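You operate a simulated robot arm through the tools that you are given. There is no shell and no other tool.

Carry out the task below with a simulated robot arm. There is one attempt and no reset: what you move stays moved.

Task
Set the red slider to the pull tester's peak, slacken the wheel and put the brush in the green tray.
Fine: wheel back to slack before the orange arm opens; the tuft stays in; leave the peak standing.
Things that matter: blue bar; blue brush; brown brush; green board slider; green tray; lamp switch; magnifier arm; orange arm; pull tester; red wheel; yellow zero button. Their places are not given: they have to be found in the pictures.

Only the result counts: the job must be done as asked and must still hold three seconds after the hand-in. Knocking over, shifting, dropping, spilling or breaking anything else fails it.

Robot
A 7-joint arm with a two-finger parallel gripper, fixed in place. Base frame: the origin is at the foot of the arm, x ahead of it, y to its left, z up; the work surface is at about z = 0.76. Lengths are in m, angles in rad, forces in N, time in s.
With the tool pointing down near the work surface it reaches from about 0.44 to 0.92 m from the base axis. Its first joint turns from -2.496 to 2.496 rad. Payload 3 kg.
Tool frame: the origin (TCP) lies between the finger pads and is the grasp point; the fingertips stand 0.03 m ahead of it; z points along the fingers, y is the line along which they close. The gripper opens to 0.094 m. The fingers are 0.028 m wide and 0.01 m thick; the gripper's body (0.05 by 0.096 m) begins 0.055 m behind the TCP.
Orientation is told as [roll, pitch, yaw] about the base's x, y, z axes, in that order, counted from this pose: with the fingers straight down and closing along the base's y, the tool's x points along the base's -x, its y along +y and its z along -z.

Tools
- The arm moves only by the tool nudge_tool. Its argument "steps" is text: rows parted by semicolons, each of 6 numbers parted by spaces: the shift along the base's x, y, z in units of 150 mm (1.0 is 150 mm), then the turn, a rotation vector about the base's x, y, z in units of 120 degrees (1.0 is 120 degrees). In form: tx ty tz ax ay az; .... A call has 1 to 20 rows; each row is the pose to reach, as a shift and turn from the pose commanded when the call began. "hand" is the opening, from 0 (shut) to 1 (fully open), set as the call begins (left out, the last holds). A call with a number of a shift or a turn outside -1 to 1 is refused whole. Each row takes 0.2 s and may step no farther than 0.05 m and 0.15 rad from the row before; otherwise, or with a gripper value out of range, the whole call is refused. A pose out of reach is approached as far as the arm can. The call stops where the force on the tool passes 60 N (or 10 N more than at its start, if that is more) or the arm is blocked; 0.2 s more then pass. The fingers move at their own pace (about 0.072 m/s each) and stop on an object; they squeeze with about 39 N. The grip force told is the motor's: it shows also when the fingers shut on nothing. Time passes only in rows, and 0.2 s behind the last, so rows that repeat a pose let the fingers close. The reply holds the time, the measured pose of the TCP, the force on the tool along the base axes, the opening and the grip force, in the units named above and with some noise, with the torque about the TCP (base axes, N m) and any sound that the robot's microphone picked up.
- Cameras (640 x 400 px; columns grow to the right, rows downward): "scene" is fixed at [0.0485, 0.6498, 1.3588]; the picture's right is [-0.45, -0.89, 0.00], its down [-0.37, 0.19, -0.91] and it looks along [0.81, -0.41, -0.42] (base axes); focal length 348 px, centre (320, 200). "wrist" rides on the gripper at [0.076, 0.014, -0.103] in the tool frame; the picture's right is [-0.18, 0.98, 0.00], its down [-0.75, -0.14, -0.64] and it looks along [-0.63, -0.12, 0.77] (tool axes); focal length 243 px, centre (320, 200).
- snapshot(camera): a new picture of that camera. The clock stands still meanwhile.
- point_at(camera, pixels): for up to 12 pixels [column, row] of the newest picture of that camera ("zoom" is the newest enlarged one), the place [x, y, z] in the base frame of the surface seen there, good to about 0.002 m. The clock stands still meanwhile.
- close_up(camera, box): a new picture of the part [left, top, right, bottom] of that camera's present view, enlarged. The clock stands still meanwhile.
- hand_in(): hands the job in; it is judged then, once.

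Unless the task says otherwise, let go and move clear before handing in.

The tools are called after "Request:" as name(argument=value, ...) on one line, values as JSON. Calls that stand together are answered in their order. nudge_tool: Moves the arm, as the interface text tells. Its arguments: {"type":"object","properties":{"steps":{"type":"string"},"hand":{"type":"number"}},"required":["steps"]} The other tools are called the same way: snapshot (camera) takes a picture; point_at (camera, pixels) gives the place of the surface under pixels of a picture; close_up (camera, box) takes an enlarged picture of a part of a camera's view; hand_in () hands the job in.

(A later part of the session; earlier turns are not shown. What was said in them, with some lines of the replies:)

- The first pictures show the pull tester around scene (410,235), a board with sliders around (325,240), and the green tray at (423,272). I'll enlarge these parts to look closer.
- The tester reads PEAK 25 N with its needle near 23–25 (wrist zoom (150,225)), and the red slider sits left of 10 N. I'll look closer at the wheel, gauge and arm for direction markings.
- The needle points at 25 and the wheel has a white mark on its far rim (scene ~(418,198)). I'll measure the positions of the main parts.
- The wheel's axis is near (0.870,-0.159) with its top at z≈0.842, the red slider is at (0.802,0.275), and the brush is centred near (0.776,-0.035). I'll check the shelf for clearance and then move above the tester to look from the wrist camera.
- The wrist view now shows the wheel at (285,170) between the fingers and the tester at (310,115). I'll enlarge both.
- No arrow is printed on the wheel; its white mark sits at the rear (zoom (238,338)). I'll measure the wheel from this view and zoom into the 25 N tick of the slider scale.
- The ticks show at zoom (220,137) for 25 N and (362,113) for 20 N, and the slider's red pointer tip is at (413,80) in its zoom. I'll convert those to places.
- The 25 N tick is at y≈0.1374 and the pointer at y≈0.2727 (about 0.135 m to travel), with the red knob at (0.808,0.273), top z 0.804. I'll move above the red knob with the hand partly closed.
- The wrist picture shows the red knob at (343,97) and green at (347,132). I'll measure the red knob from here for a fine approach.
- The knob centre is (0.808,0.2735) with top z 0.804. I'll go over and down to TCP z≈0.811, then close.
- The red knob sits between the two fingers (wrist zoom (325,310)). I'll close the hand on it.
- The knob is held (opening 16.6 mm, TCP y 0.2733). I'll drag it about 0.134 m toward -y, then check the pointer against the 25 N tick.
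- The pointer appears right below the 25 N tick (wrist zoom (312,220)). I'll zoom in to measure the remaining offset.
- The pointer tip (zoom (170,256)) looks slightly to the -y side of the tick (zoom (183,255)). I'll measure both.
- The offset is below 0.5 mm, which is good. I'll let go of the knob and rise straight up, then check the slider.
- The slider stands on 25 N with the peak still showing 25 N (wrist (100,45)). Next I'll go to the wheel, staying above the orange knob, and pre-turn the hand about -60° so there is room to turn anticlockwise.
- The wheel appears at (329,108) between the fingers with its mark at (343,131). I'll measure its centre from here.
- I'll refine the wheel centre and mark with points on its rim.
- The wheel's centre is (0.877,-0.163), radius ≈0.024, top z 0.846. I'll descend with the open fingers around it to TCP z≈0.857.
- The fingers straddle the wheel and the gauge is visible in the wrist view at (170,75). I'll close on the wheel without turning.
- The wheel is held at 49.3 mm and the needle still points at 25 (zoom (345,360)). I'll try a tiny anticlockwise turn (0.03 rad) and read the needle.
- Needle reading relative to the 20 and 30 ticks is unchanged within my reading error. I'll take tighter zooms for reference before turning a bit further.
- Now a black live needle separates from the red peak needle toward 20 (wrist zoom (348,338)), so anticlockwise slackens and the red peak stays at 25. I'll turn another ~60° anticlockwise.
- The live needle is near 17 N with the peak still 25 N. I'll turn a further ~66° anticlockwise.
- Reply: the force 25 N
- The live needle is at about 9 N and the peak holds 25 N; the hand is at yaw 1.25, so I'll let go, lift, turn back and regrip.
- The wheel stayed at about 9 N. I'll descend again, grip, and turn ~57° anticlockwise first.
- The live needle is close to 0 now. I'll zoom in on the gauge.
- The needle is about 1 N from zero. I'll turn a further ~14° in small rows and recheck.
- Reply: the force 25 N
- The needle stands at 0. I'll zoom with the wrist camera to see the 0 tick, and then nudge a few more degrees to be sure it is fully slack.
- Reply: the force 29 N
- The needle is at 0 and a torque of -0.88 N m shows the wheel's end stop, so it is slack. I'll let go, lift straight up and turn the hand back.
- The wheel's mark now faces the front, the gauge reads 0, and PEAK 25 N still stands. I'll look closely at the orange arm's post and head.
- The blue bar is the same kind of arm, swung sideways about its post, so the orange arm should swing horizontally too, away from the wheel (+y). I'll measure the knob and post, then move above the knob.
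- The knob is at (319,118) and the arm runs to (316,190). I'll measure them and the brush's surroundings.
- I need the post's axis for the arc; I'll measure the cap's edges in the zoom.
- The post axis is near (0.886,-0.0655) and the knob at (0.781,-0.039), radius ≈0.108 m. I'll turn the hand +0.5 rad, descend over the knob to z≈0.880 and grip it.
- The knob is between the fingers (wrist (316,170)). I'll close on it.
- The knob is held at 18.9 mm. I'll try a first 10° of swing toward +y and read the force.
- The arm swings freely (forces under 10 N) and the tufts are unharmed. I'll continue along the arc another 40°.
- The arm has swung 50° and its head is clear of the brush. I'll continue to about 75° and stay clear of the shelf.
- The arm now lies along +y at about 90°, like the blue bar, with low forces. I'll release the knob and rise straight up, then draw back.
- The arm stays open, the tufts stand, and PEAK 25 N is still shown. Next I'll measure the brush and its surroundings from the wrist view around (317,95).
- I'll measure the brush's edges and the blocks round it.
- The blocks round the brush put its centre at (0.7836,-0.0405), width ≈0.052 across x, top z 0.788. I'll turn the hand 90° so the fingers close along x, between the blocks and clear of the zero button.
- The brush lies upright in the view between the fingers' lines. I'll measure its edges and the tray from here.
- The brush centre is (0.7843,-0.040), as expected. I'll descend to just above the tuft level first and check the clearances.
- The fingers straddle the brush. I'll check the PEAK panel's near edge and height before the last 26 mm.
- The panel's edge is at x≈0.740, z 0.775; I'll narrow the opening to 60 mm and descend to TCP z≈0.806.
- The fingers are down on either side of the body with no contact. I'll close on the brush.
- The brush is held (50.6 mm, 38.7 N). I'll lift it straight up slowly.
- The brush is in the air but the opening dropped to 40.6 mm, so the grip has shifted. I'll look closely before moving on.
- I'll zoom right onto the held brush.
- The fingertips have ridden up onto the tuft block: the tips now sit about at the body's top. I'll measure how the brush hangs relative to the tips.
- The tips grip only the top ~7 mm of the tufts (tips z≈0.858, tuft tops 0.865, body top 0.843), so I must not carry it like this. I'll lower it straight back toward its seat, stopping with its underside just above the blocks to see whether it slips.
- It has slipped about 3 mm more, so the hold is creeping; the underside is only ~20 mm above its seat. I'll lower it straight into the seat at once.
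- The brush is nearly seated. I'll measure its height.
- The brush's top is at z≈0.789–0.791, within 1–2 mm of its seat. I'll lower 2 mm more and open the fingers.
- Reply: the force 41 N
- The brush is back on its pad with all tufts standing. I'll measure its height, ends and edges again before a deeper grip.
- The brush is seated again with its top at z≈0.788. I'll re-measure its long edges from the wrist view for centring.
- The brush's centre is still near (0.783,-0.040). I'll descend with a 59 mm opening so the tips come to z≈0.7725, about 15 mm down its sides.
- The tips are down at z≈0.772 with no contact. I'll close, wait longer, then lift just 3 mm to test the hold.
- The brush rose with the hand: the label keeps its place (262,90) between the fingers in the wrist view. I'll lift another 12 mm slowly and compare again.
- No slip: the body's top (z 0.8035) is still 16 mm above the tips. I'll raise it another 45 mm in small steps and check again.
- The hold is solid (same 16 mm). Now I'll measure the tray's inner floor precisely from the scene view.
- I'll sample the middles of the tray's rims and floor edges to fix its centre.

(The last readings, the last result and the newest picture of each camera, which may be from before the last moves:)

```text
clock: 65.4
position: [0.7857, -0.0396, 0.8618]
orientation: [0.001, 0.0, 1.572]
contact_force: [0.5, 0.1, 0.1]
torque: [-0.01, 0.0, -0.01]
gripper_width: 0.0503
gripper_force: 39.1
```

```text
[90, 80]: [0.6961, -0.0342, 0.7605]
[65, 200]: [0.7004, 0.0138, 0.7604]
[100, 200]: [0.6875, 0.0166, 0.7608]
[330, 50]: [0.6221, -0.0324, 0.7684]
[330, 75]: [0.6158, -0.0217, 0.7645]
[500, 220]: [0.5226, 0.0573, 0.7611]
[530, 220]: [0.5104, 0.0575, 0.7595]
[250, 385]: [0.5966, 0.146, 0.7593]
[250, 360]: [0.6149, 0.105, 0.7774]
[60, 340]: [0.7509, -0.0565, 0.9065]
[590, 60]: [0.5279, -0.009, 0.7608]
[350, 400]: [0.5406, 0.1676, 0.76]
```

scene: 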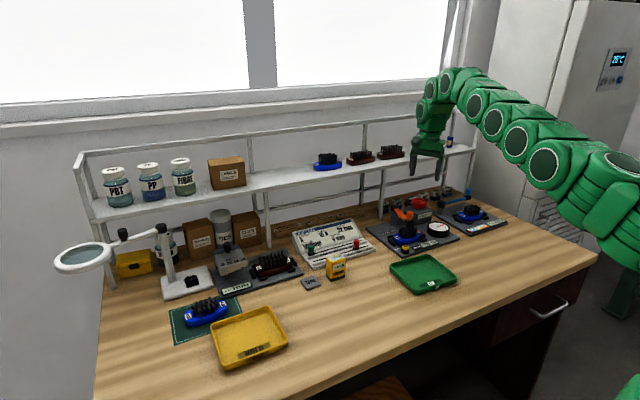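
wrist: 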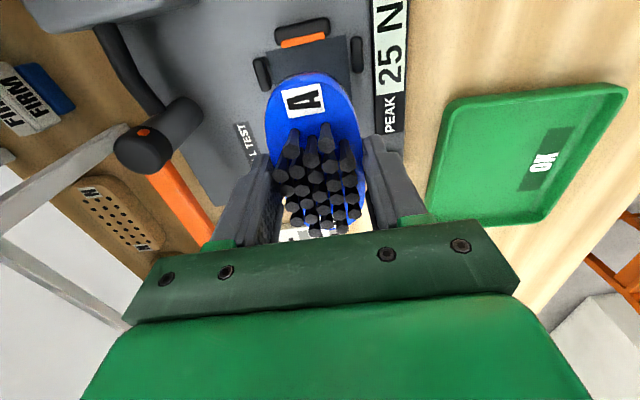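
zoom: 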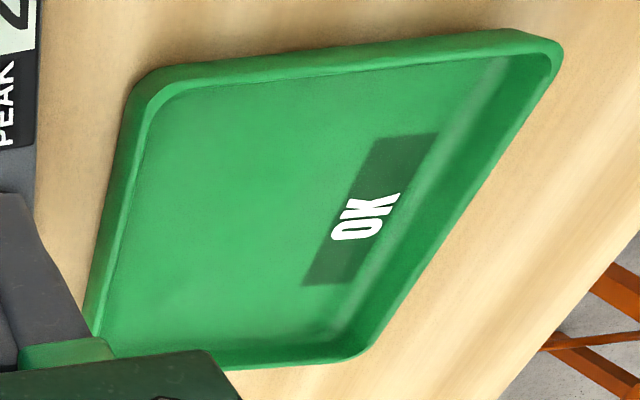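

The tray's inside is about x 0.566–0.678 and y -0.024–0.100, centre (0.622,0.039), floor z≈0.763. I'll carry the brush over it in smooth steps with its underside at z≈0.83.

Request:
nudge_tool(steps="-0.04 0.02 0 0 0 0; -0.11 0.055 0 0 0 0; -0.2 0.1 0 0 0 0; -0.3 0.15 0 0 0 0; -0.4 0.2 0 0 0 0; -0.5 0.25 0 0 0 0; -0.57 0.285 0 0 0 0; -0.6 0.3 0 0 0 0; -0.6 0.3 0 0 0 0")

Request:
close_up(camera="wrist", box=[230, 60, 430, 240])

Request:
nudge_tool(steps="-0.04 0.018 0 0 0 0; -0.11 0.05 0 0 0 0; -0.2 0.09 0 0 0 0; -0.3 0.137 0 0 0 0; -0.4 0.183 0 0 0 0; -0.46 0.21 0 0 0 0; -0.491 0.224 0 0 0 0; -0.491 0.224 0 0 0 0")

Request:
snapshot(camera="wrist")

Request:
close_up(camera="scene", box=[370, 190, 480, 310])

```text
clock: 67.4
position: [0.6946, 0.0056, 0.8623]
orientation: [-0.001, 0.001, 1.572]
contact_force: [-0.1, -0.3, -0.6]
torque: [0.02, 0.01, -0.04]
gripper_width: 0.0508
gripper_force: 39.1
```

```text
2.22 times, centred on (330, 150) of wrist
```

zoom: 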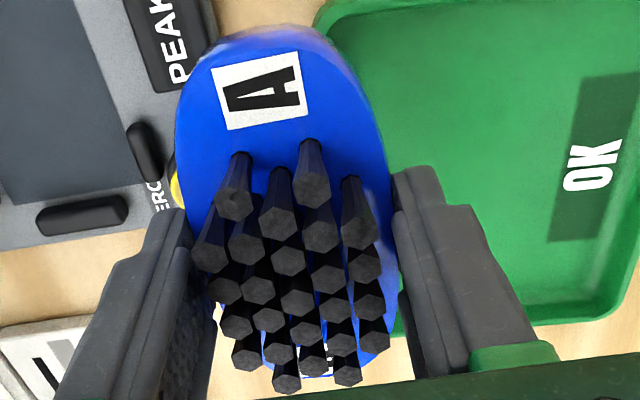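

```text
clock: 69.2
position: [0.6204, 0.0387, 0.8634]
orientation: [0.0, 0.0, 1.572]
contact_force: [0.6, -0.6, 0.0]
torque: [0.01, 0.0, 0.02]
gripper_width: 0.0507
gripper_force: 39.2
```

```text
taken
```

wrist: 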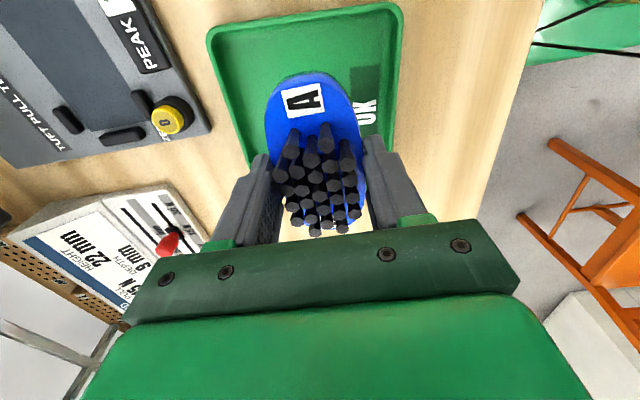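

```text
3.33 times, centred on (425, 250) of scene
```

zoom: 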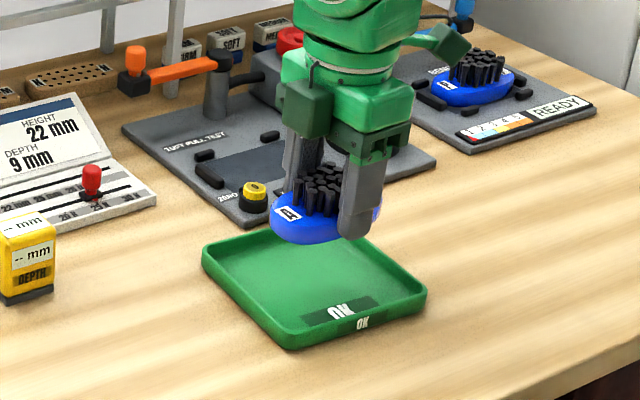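

The brush is held over the tray. I'll measure the tray walls from this view to verify clearances before lowering.

Request:
point_at(camera="wrist", pixels=[[222, 50], [232, 60], [244, 90], [390, 40], [382, 60], [378, 110], [300, 18], [300, 25], [300, 12], [212, 40], [399, 60], [240, 140]])

Request:
close_up(camera="wrist", box=[200, 0, 420, 180])

```text
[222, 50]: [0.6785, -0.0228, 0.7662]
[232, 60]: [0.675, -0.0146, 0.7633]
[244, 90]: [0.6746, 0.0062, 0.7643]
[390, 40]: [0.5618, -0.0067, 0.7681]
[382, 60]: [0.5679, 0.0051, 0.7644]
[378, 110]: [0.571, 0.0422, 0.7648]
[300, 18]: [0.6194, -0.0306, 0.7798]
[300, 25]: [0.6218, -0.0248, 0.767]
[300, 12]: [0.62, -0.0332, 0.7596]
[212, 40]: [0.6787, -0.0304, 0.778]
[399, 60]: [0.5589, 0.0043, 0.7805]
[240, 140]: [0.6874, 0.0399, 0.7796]
```

```text
2.22 times, centred on (310, 90) of wrist
```

zoom: 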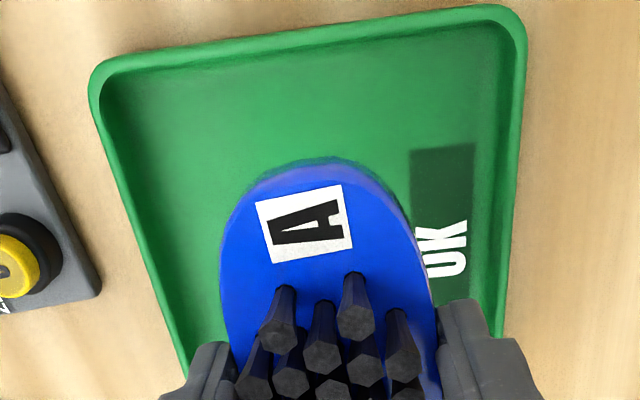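

The clearances fit: inner floor x 0.568–0.676, y from -0.025. I'll lower the brush, slowing down near the floor.

Request:
nudge_tool(steps="0.005 0 -0.06 0 0 0; 0.005 0 -0.14 0 0 0; 0.005 0 -0.22 0 0 0; 0.005 0 -0.3 0 0 0; 0.005 0 -0.36 0 0 0; 0.005 0 -0.4 0 0 0; 0.005 0 -0.42 0 0 0; 0.005 0 -0.42 0 0 0")

Request:
close_up(camera="wrist", box=[200, 0, 440, 220])

Request:
close_up(camera="scene", box=[380, 220, 470, 310])

```text
clock: 71.0
position: [0.6209, 0.0391, 0.7997]
orientation: [0.0, 0.001, 1.573]
contact_force: [-0.8, 0.2, -0.4]
torque: [-0.03, -0.02, 0.0]
gripper_width: 0.0506
gripper_force: 39.1
```

```text
1.82 times, centred on (320, 110) of wrist
```

zoom: 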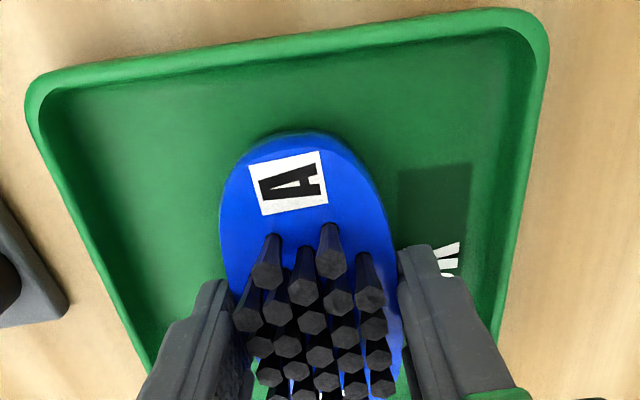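

```text
4.44 times, centred on (425, 265) of scene
```

zoom: 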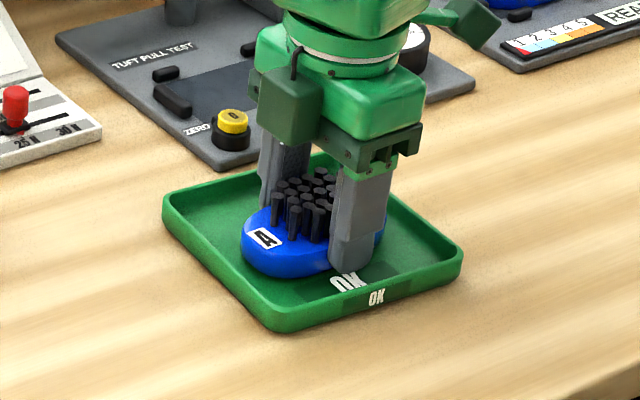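

The brush is within a few millimetres of the floor with no contact yet. I'll lower in ~1 mm steps until I feel it touch.

Request:
nudge_tool(steps="0 0 -0.006 0 0 0; 0 0 -0.012 0 0 0; 0 0 -0.012 0 0 0")

Request:
close_up(camera="scene", box=[400, 240, 450, 290])

Request:
close_up(camera="wrist", box=[220, 50, 420, 220])

Request:
point_at(camera="zoom", pixels=[[285, 90], [220, 150], [340, 100], [240, 290], [100, 100]])

```text
clock: 71.8
position: [0.6216, 0.0378, 0.7979]
orientation: [0.002, 0.001, 1.572]
contact_force: [-0.8, -0.3, -0.3]
torque: [-0.01, -0.01, 0.01]
gripper_width: 0.0507
gripper_force: 38.4
```

```text
8.00 times, centred on (425, 265) of scene
```

zoom: 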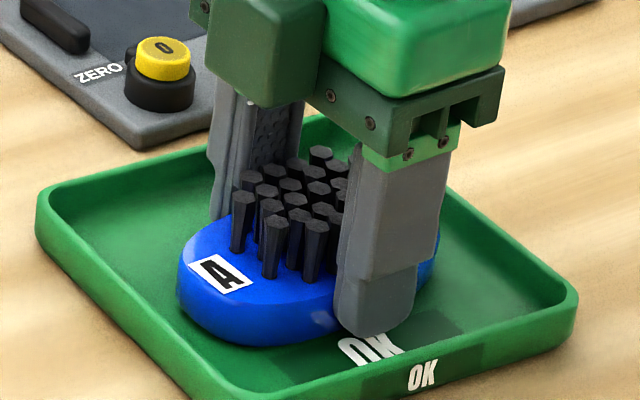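

```text
2.35 times, centred on (320, 135) of wrist
```

zoom: 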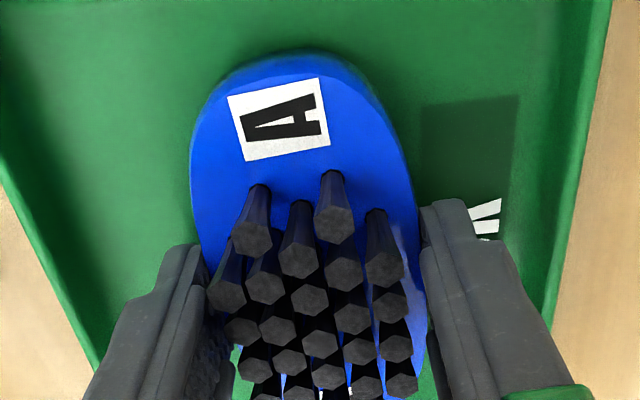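

```text
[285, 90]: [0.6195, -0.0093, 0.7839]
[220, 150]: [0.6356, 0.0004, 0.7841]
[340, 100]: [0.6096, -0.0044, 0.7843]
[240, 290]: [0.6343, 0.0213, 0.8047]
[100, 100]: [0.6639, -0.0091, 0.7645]
```

The body's top is at 0.784, so about 1.5 mm remain to the floor. I'll lower that bit.

Request:
nudge_tool(steps="0 0 -0.005 0 0 0; 0 0 -0.01 0 0 0; 0 0 -0.01 0 0 0")

```text
clock: 72.6
position: [0.6215, 0.0393, 0.7953]
orientation: [0.001, 0.0, 1.573]
contact_force: [-0.4, -0.2, 3.1]
torque: [0.0, 0.02, 0.0]
gripper_width: 0.0509
gripper_force: 39.5
```

A 3 N upward force shows the brush is on the tray floor. I'll open the fingers modestly and rise straight up.

Request:
nudge_tool(steps="0 0 0 0 0 0; 0 0 0 0 0 0; 0 0 0 0 0 0", hand=0.68)

Request:
nudge_tool(steps="0 0 0.05 0 0 0; 0 0 0.12 0 0 0; 0 0 0.25 0 0 0; 0 0 0.45 0 0 0; 0 0 0.7 0 0 0; 0 0 0.95 0 0 0; 0 0 0.95 0 0 0")

Request:
snapshot(camera="wrist")

Request:
snapshot(camera="scene")

Request:
close_up(camera="scene", box=[360, 190, 480, 310])

```text
clock: 73.4
position: [0.6215, 0.0379, 0.7964]
orientation: [0.001, 0.0, 1.573]
contact_force: [0.1, 0.5, 0.0]
torque: [-0.01, 0.01, -0.03]
gripper_width: 0.0638
gripper_force: 0.1
```

```text
clock: 75.0
position: [0.6215, 0.0388, 0.939]
orientation: [0.0, 0.0, 1.573]
contact_force: [0.0, 0.4, -0.3]
torque: [0.0, -0.02, 0.06]
gripper_width: 0.0638
gripper_force: 0.1
```

```text
taken
```

wrist: 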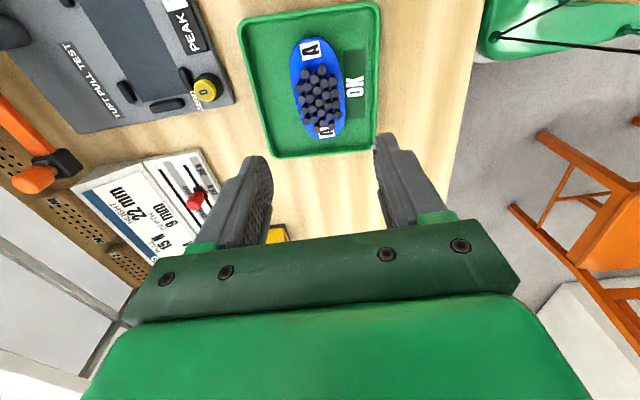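

```text
taken
```

scene: 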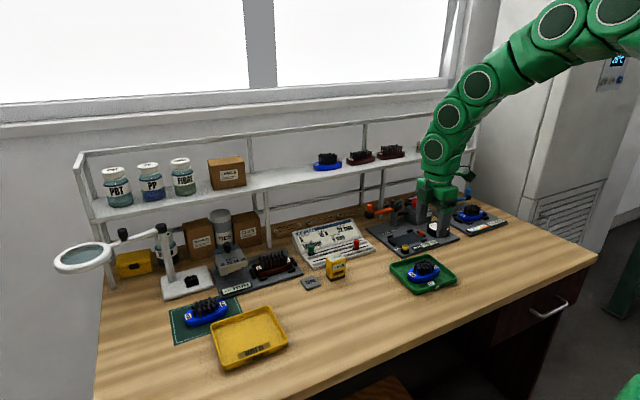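

```text
3.33 times, centred on (420, 250) of scene
```

zoom: 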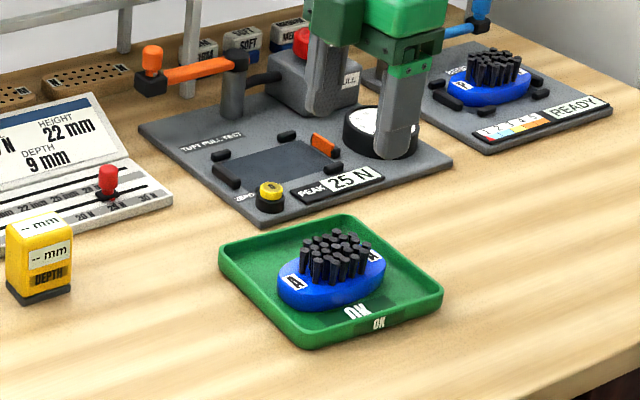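

The brush lies in the green tray (scene (424,270)) with all tufts standing. I'll raise the arm clear and inspect slider, wheel, gauge and peak.

Request:
nudge_tool(steps="0 0 0.25 0 0 0; 0 0 0.5 0 0 0; 0 0 0.75 0 0 0; -0.2 0 1 0 0 0; -0.4 0 1 0 0 0; -0.4 0 1 0 0 0; -0.4 0 1 0 0 0")

Request:
snapshot(camera="scene")

Request:
close_up(camera="scene", box=[380, 190, 460, 260])

Request:
close_up(camera="scene", box=[290, 215, 400, 295])

Request:
close_up(camera="scene", box=[380, 240, 470, 305])

Request:
close_up(camera="scene", box=[425, 218, 465, 243])

```text
clock: 76.6
position: [0.5618, 0.0392, 1.089]
orientation: [0.001, 0.001, 1.572]
contact_force: [0.0, -0.1, 0.9]
torque: [0.01, -0.01, -0.03]
gripper_width: 0.0641
gripper_force: 0.0
```

```text
taken
```

scene: 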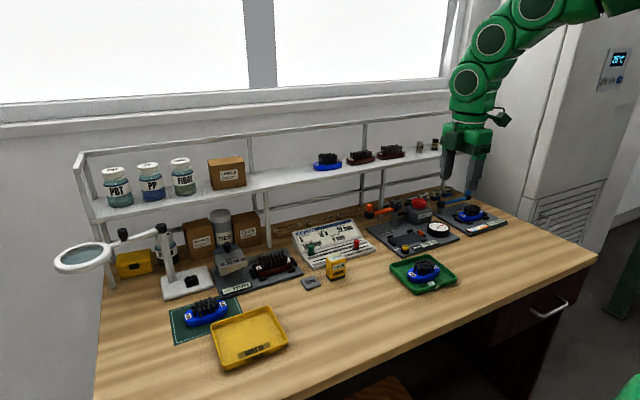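

```text
5.71 times, centred on (420, 225) of scene
```

zoom: 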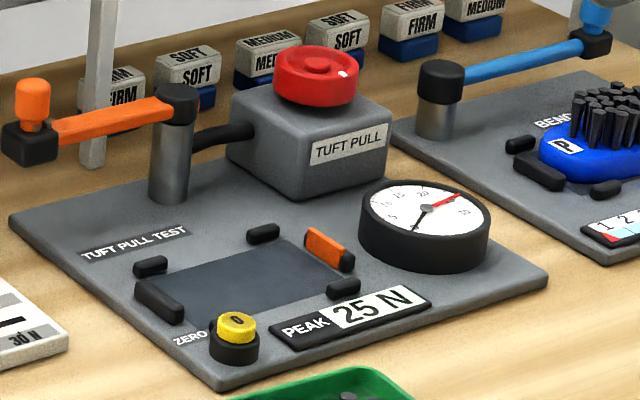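

```text
5.00 times, centred on (345, 255) of scene
```

zoom: 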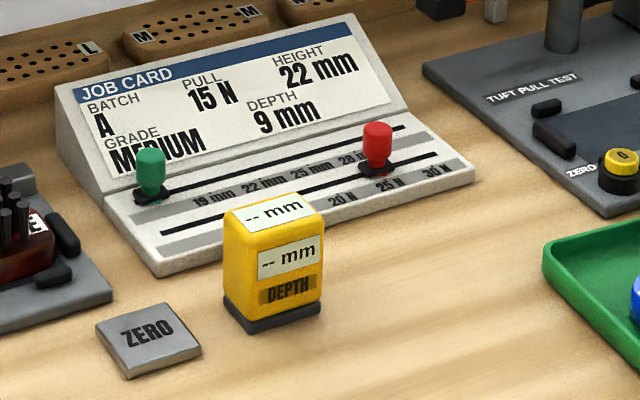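

```text
6.15 times, centred on (425, 272) of scene
```

zoom: 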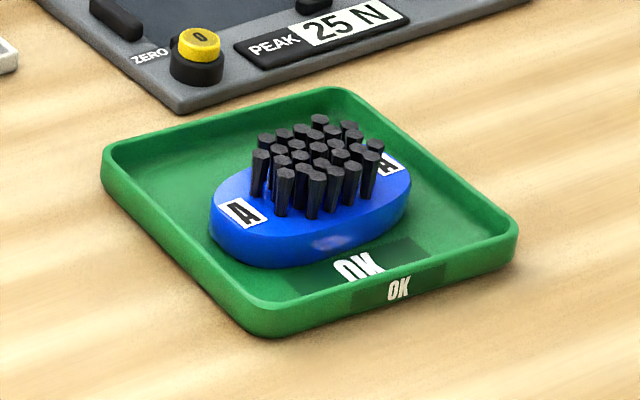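

```text
16.00 times, centred on (445, 230) of scene
```

zoom: 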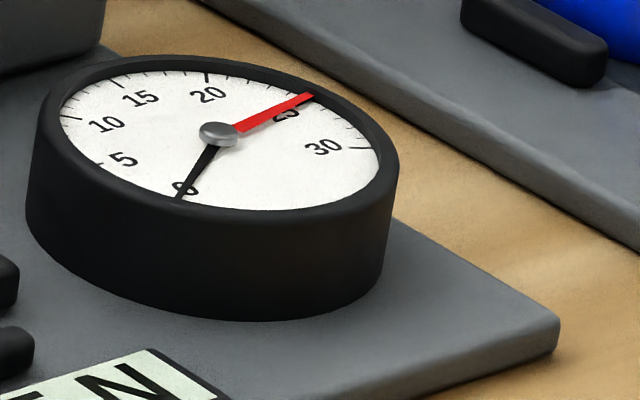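

Everything looks right: gauge at 0, red peak needle and PEAK at 25 N, brush in the tray, arm clear. One last check of the slider's position against its tick.

Request:
close_up(camera="scene", box=[345, 232, 385, 260])

Request:
snapshot(camera="wrist")

```text
14.29 times, centred on (365, 246) of scene
```

zoom: 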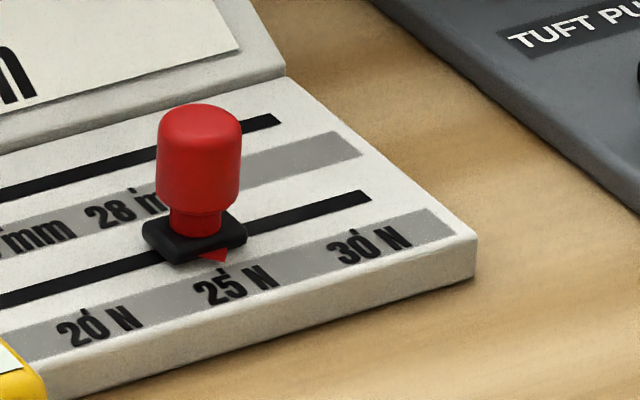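

```text
taken
```

wrist: 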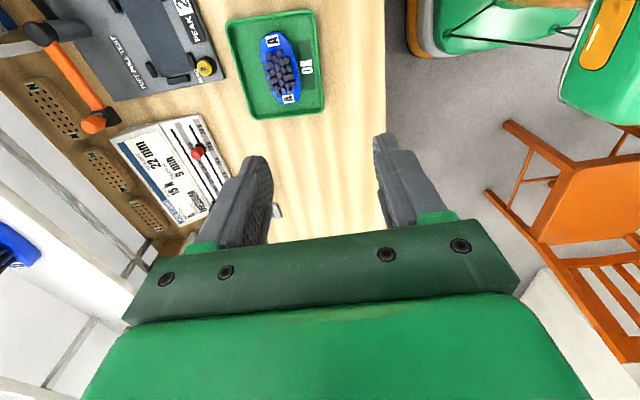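

The red pointer's tip (zoom (223,262)) meets the 25 N tick, the wheel is slack at 0 N, PEAK 25 N stands, and the brush rests in the green tray with the arm clear. I'm handing in.

Request:
hand_in()

```text
The job is handed in.
```

The job is done and handed in. The last pictures before hand-in show:

- **Red slider:** its pointer is on the 25 N tick, within about 0.5 mm, matching the tester's peak.
- **Wheel:** turned anticlockwise to its end stop, with the live needle at 0. I did this before opening the orange arm.
- **Peak:** the display still reads 25 N and the red needle is still at 25; I didn't touch the zero button.
- **Brush:** it lies flat in the green tray, and I saw no tuft missing or out of place.

**First lift slipped:** my first grip on the brush slid up until I was holding only the tops of the tufts. I lowered it straight back into its seat without dropping it. A deeper grip on the body then held without slipping all the way to the tray.

The orange arm is open, and I saw nothing else on the bench moved. The robot arm is raised clear.
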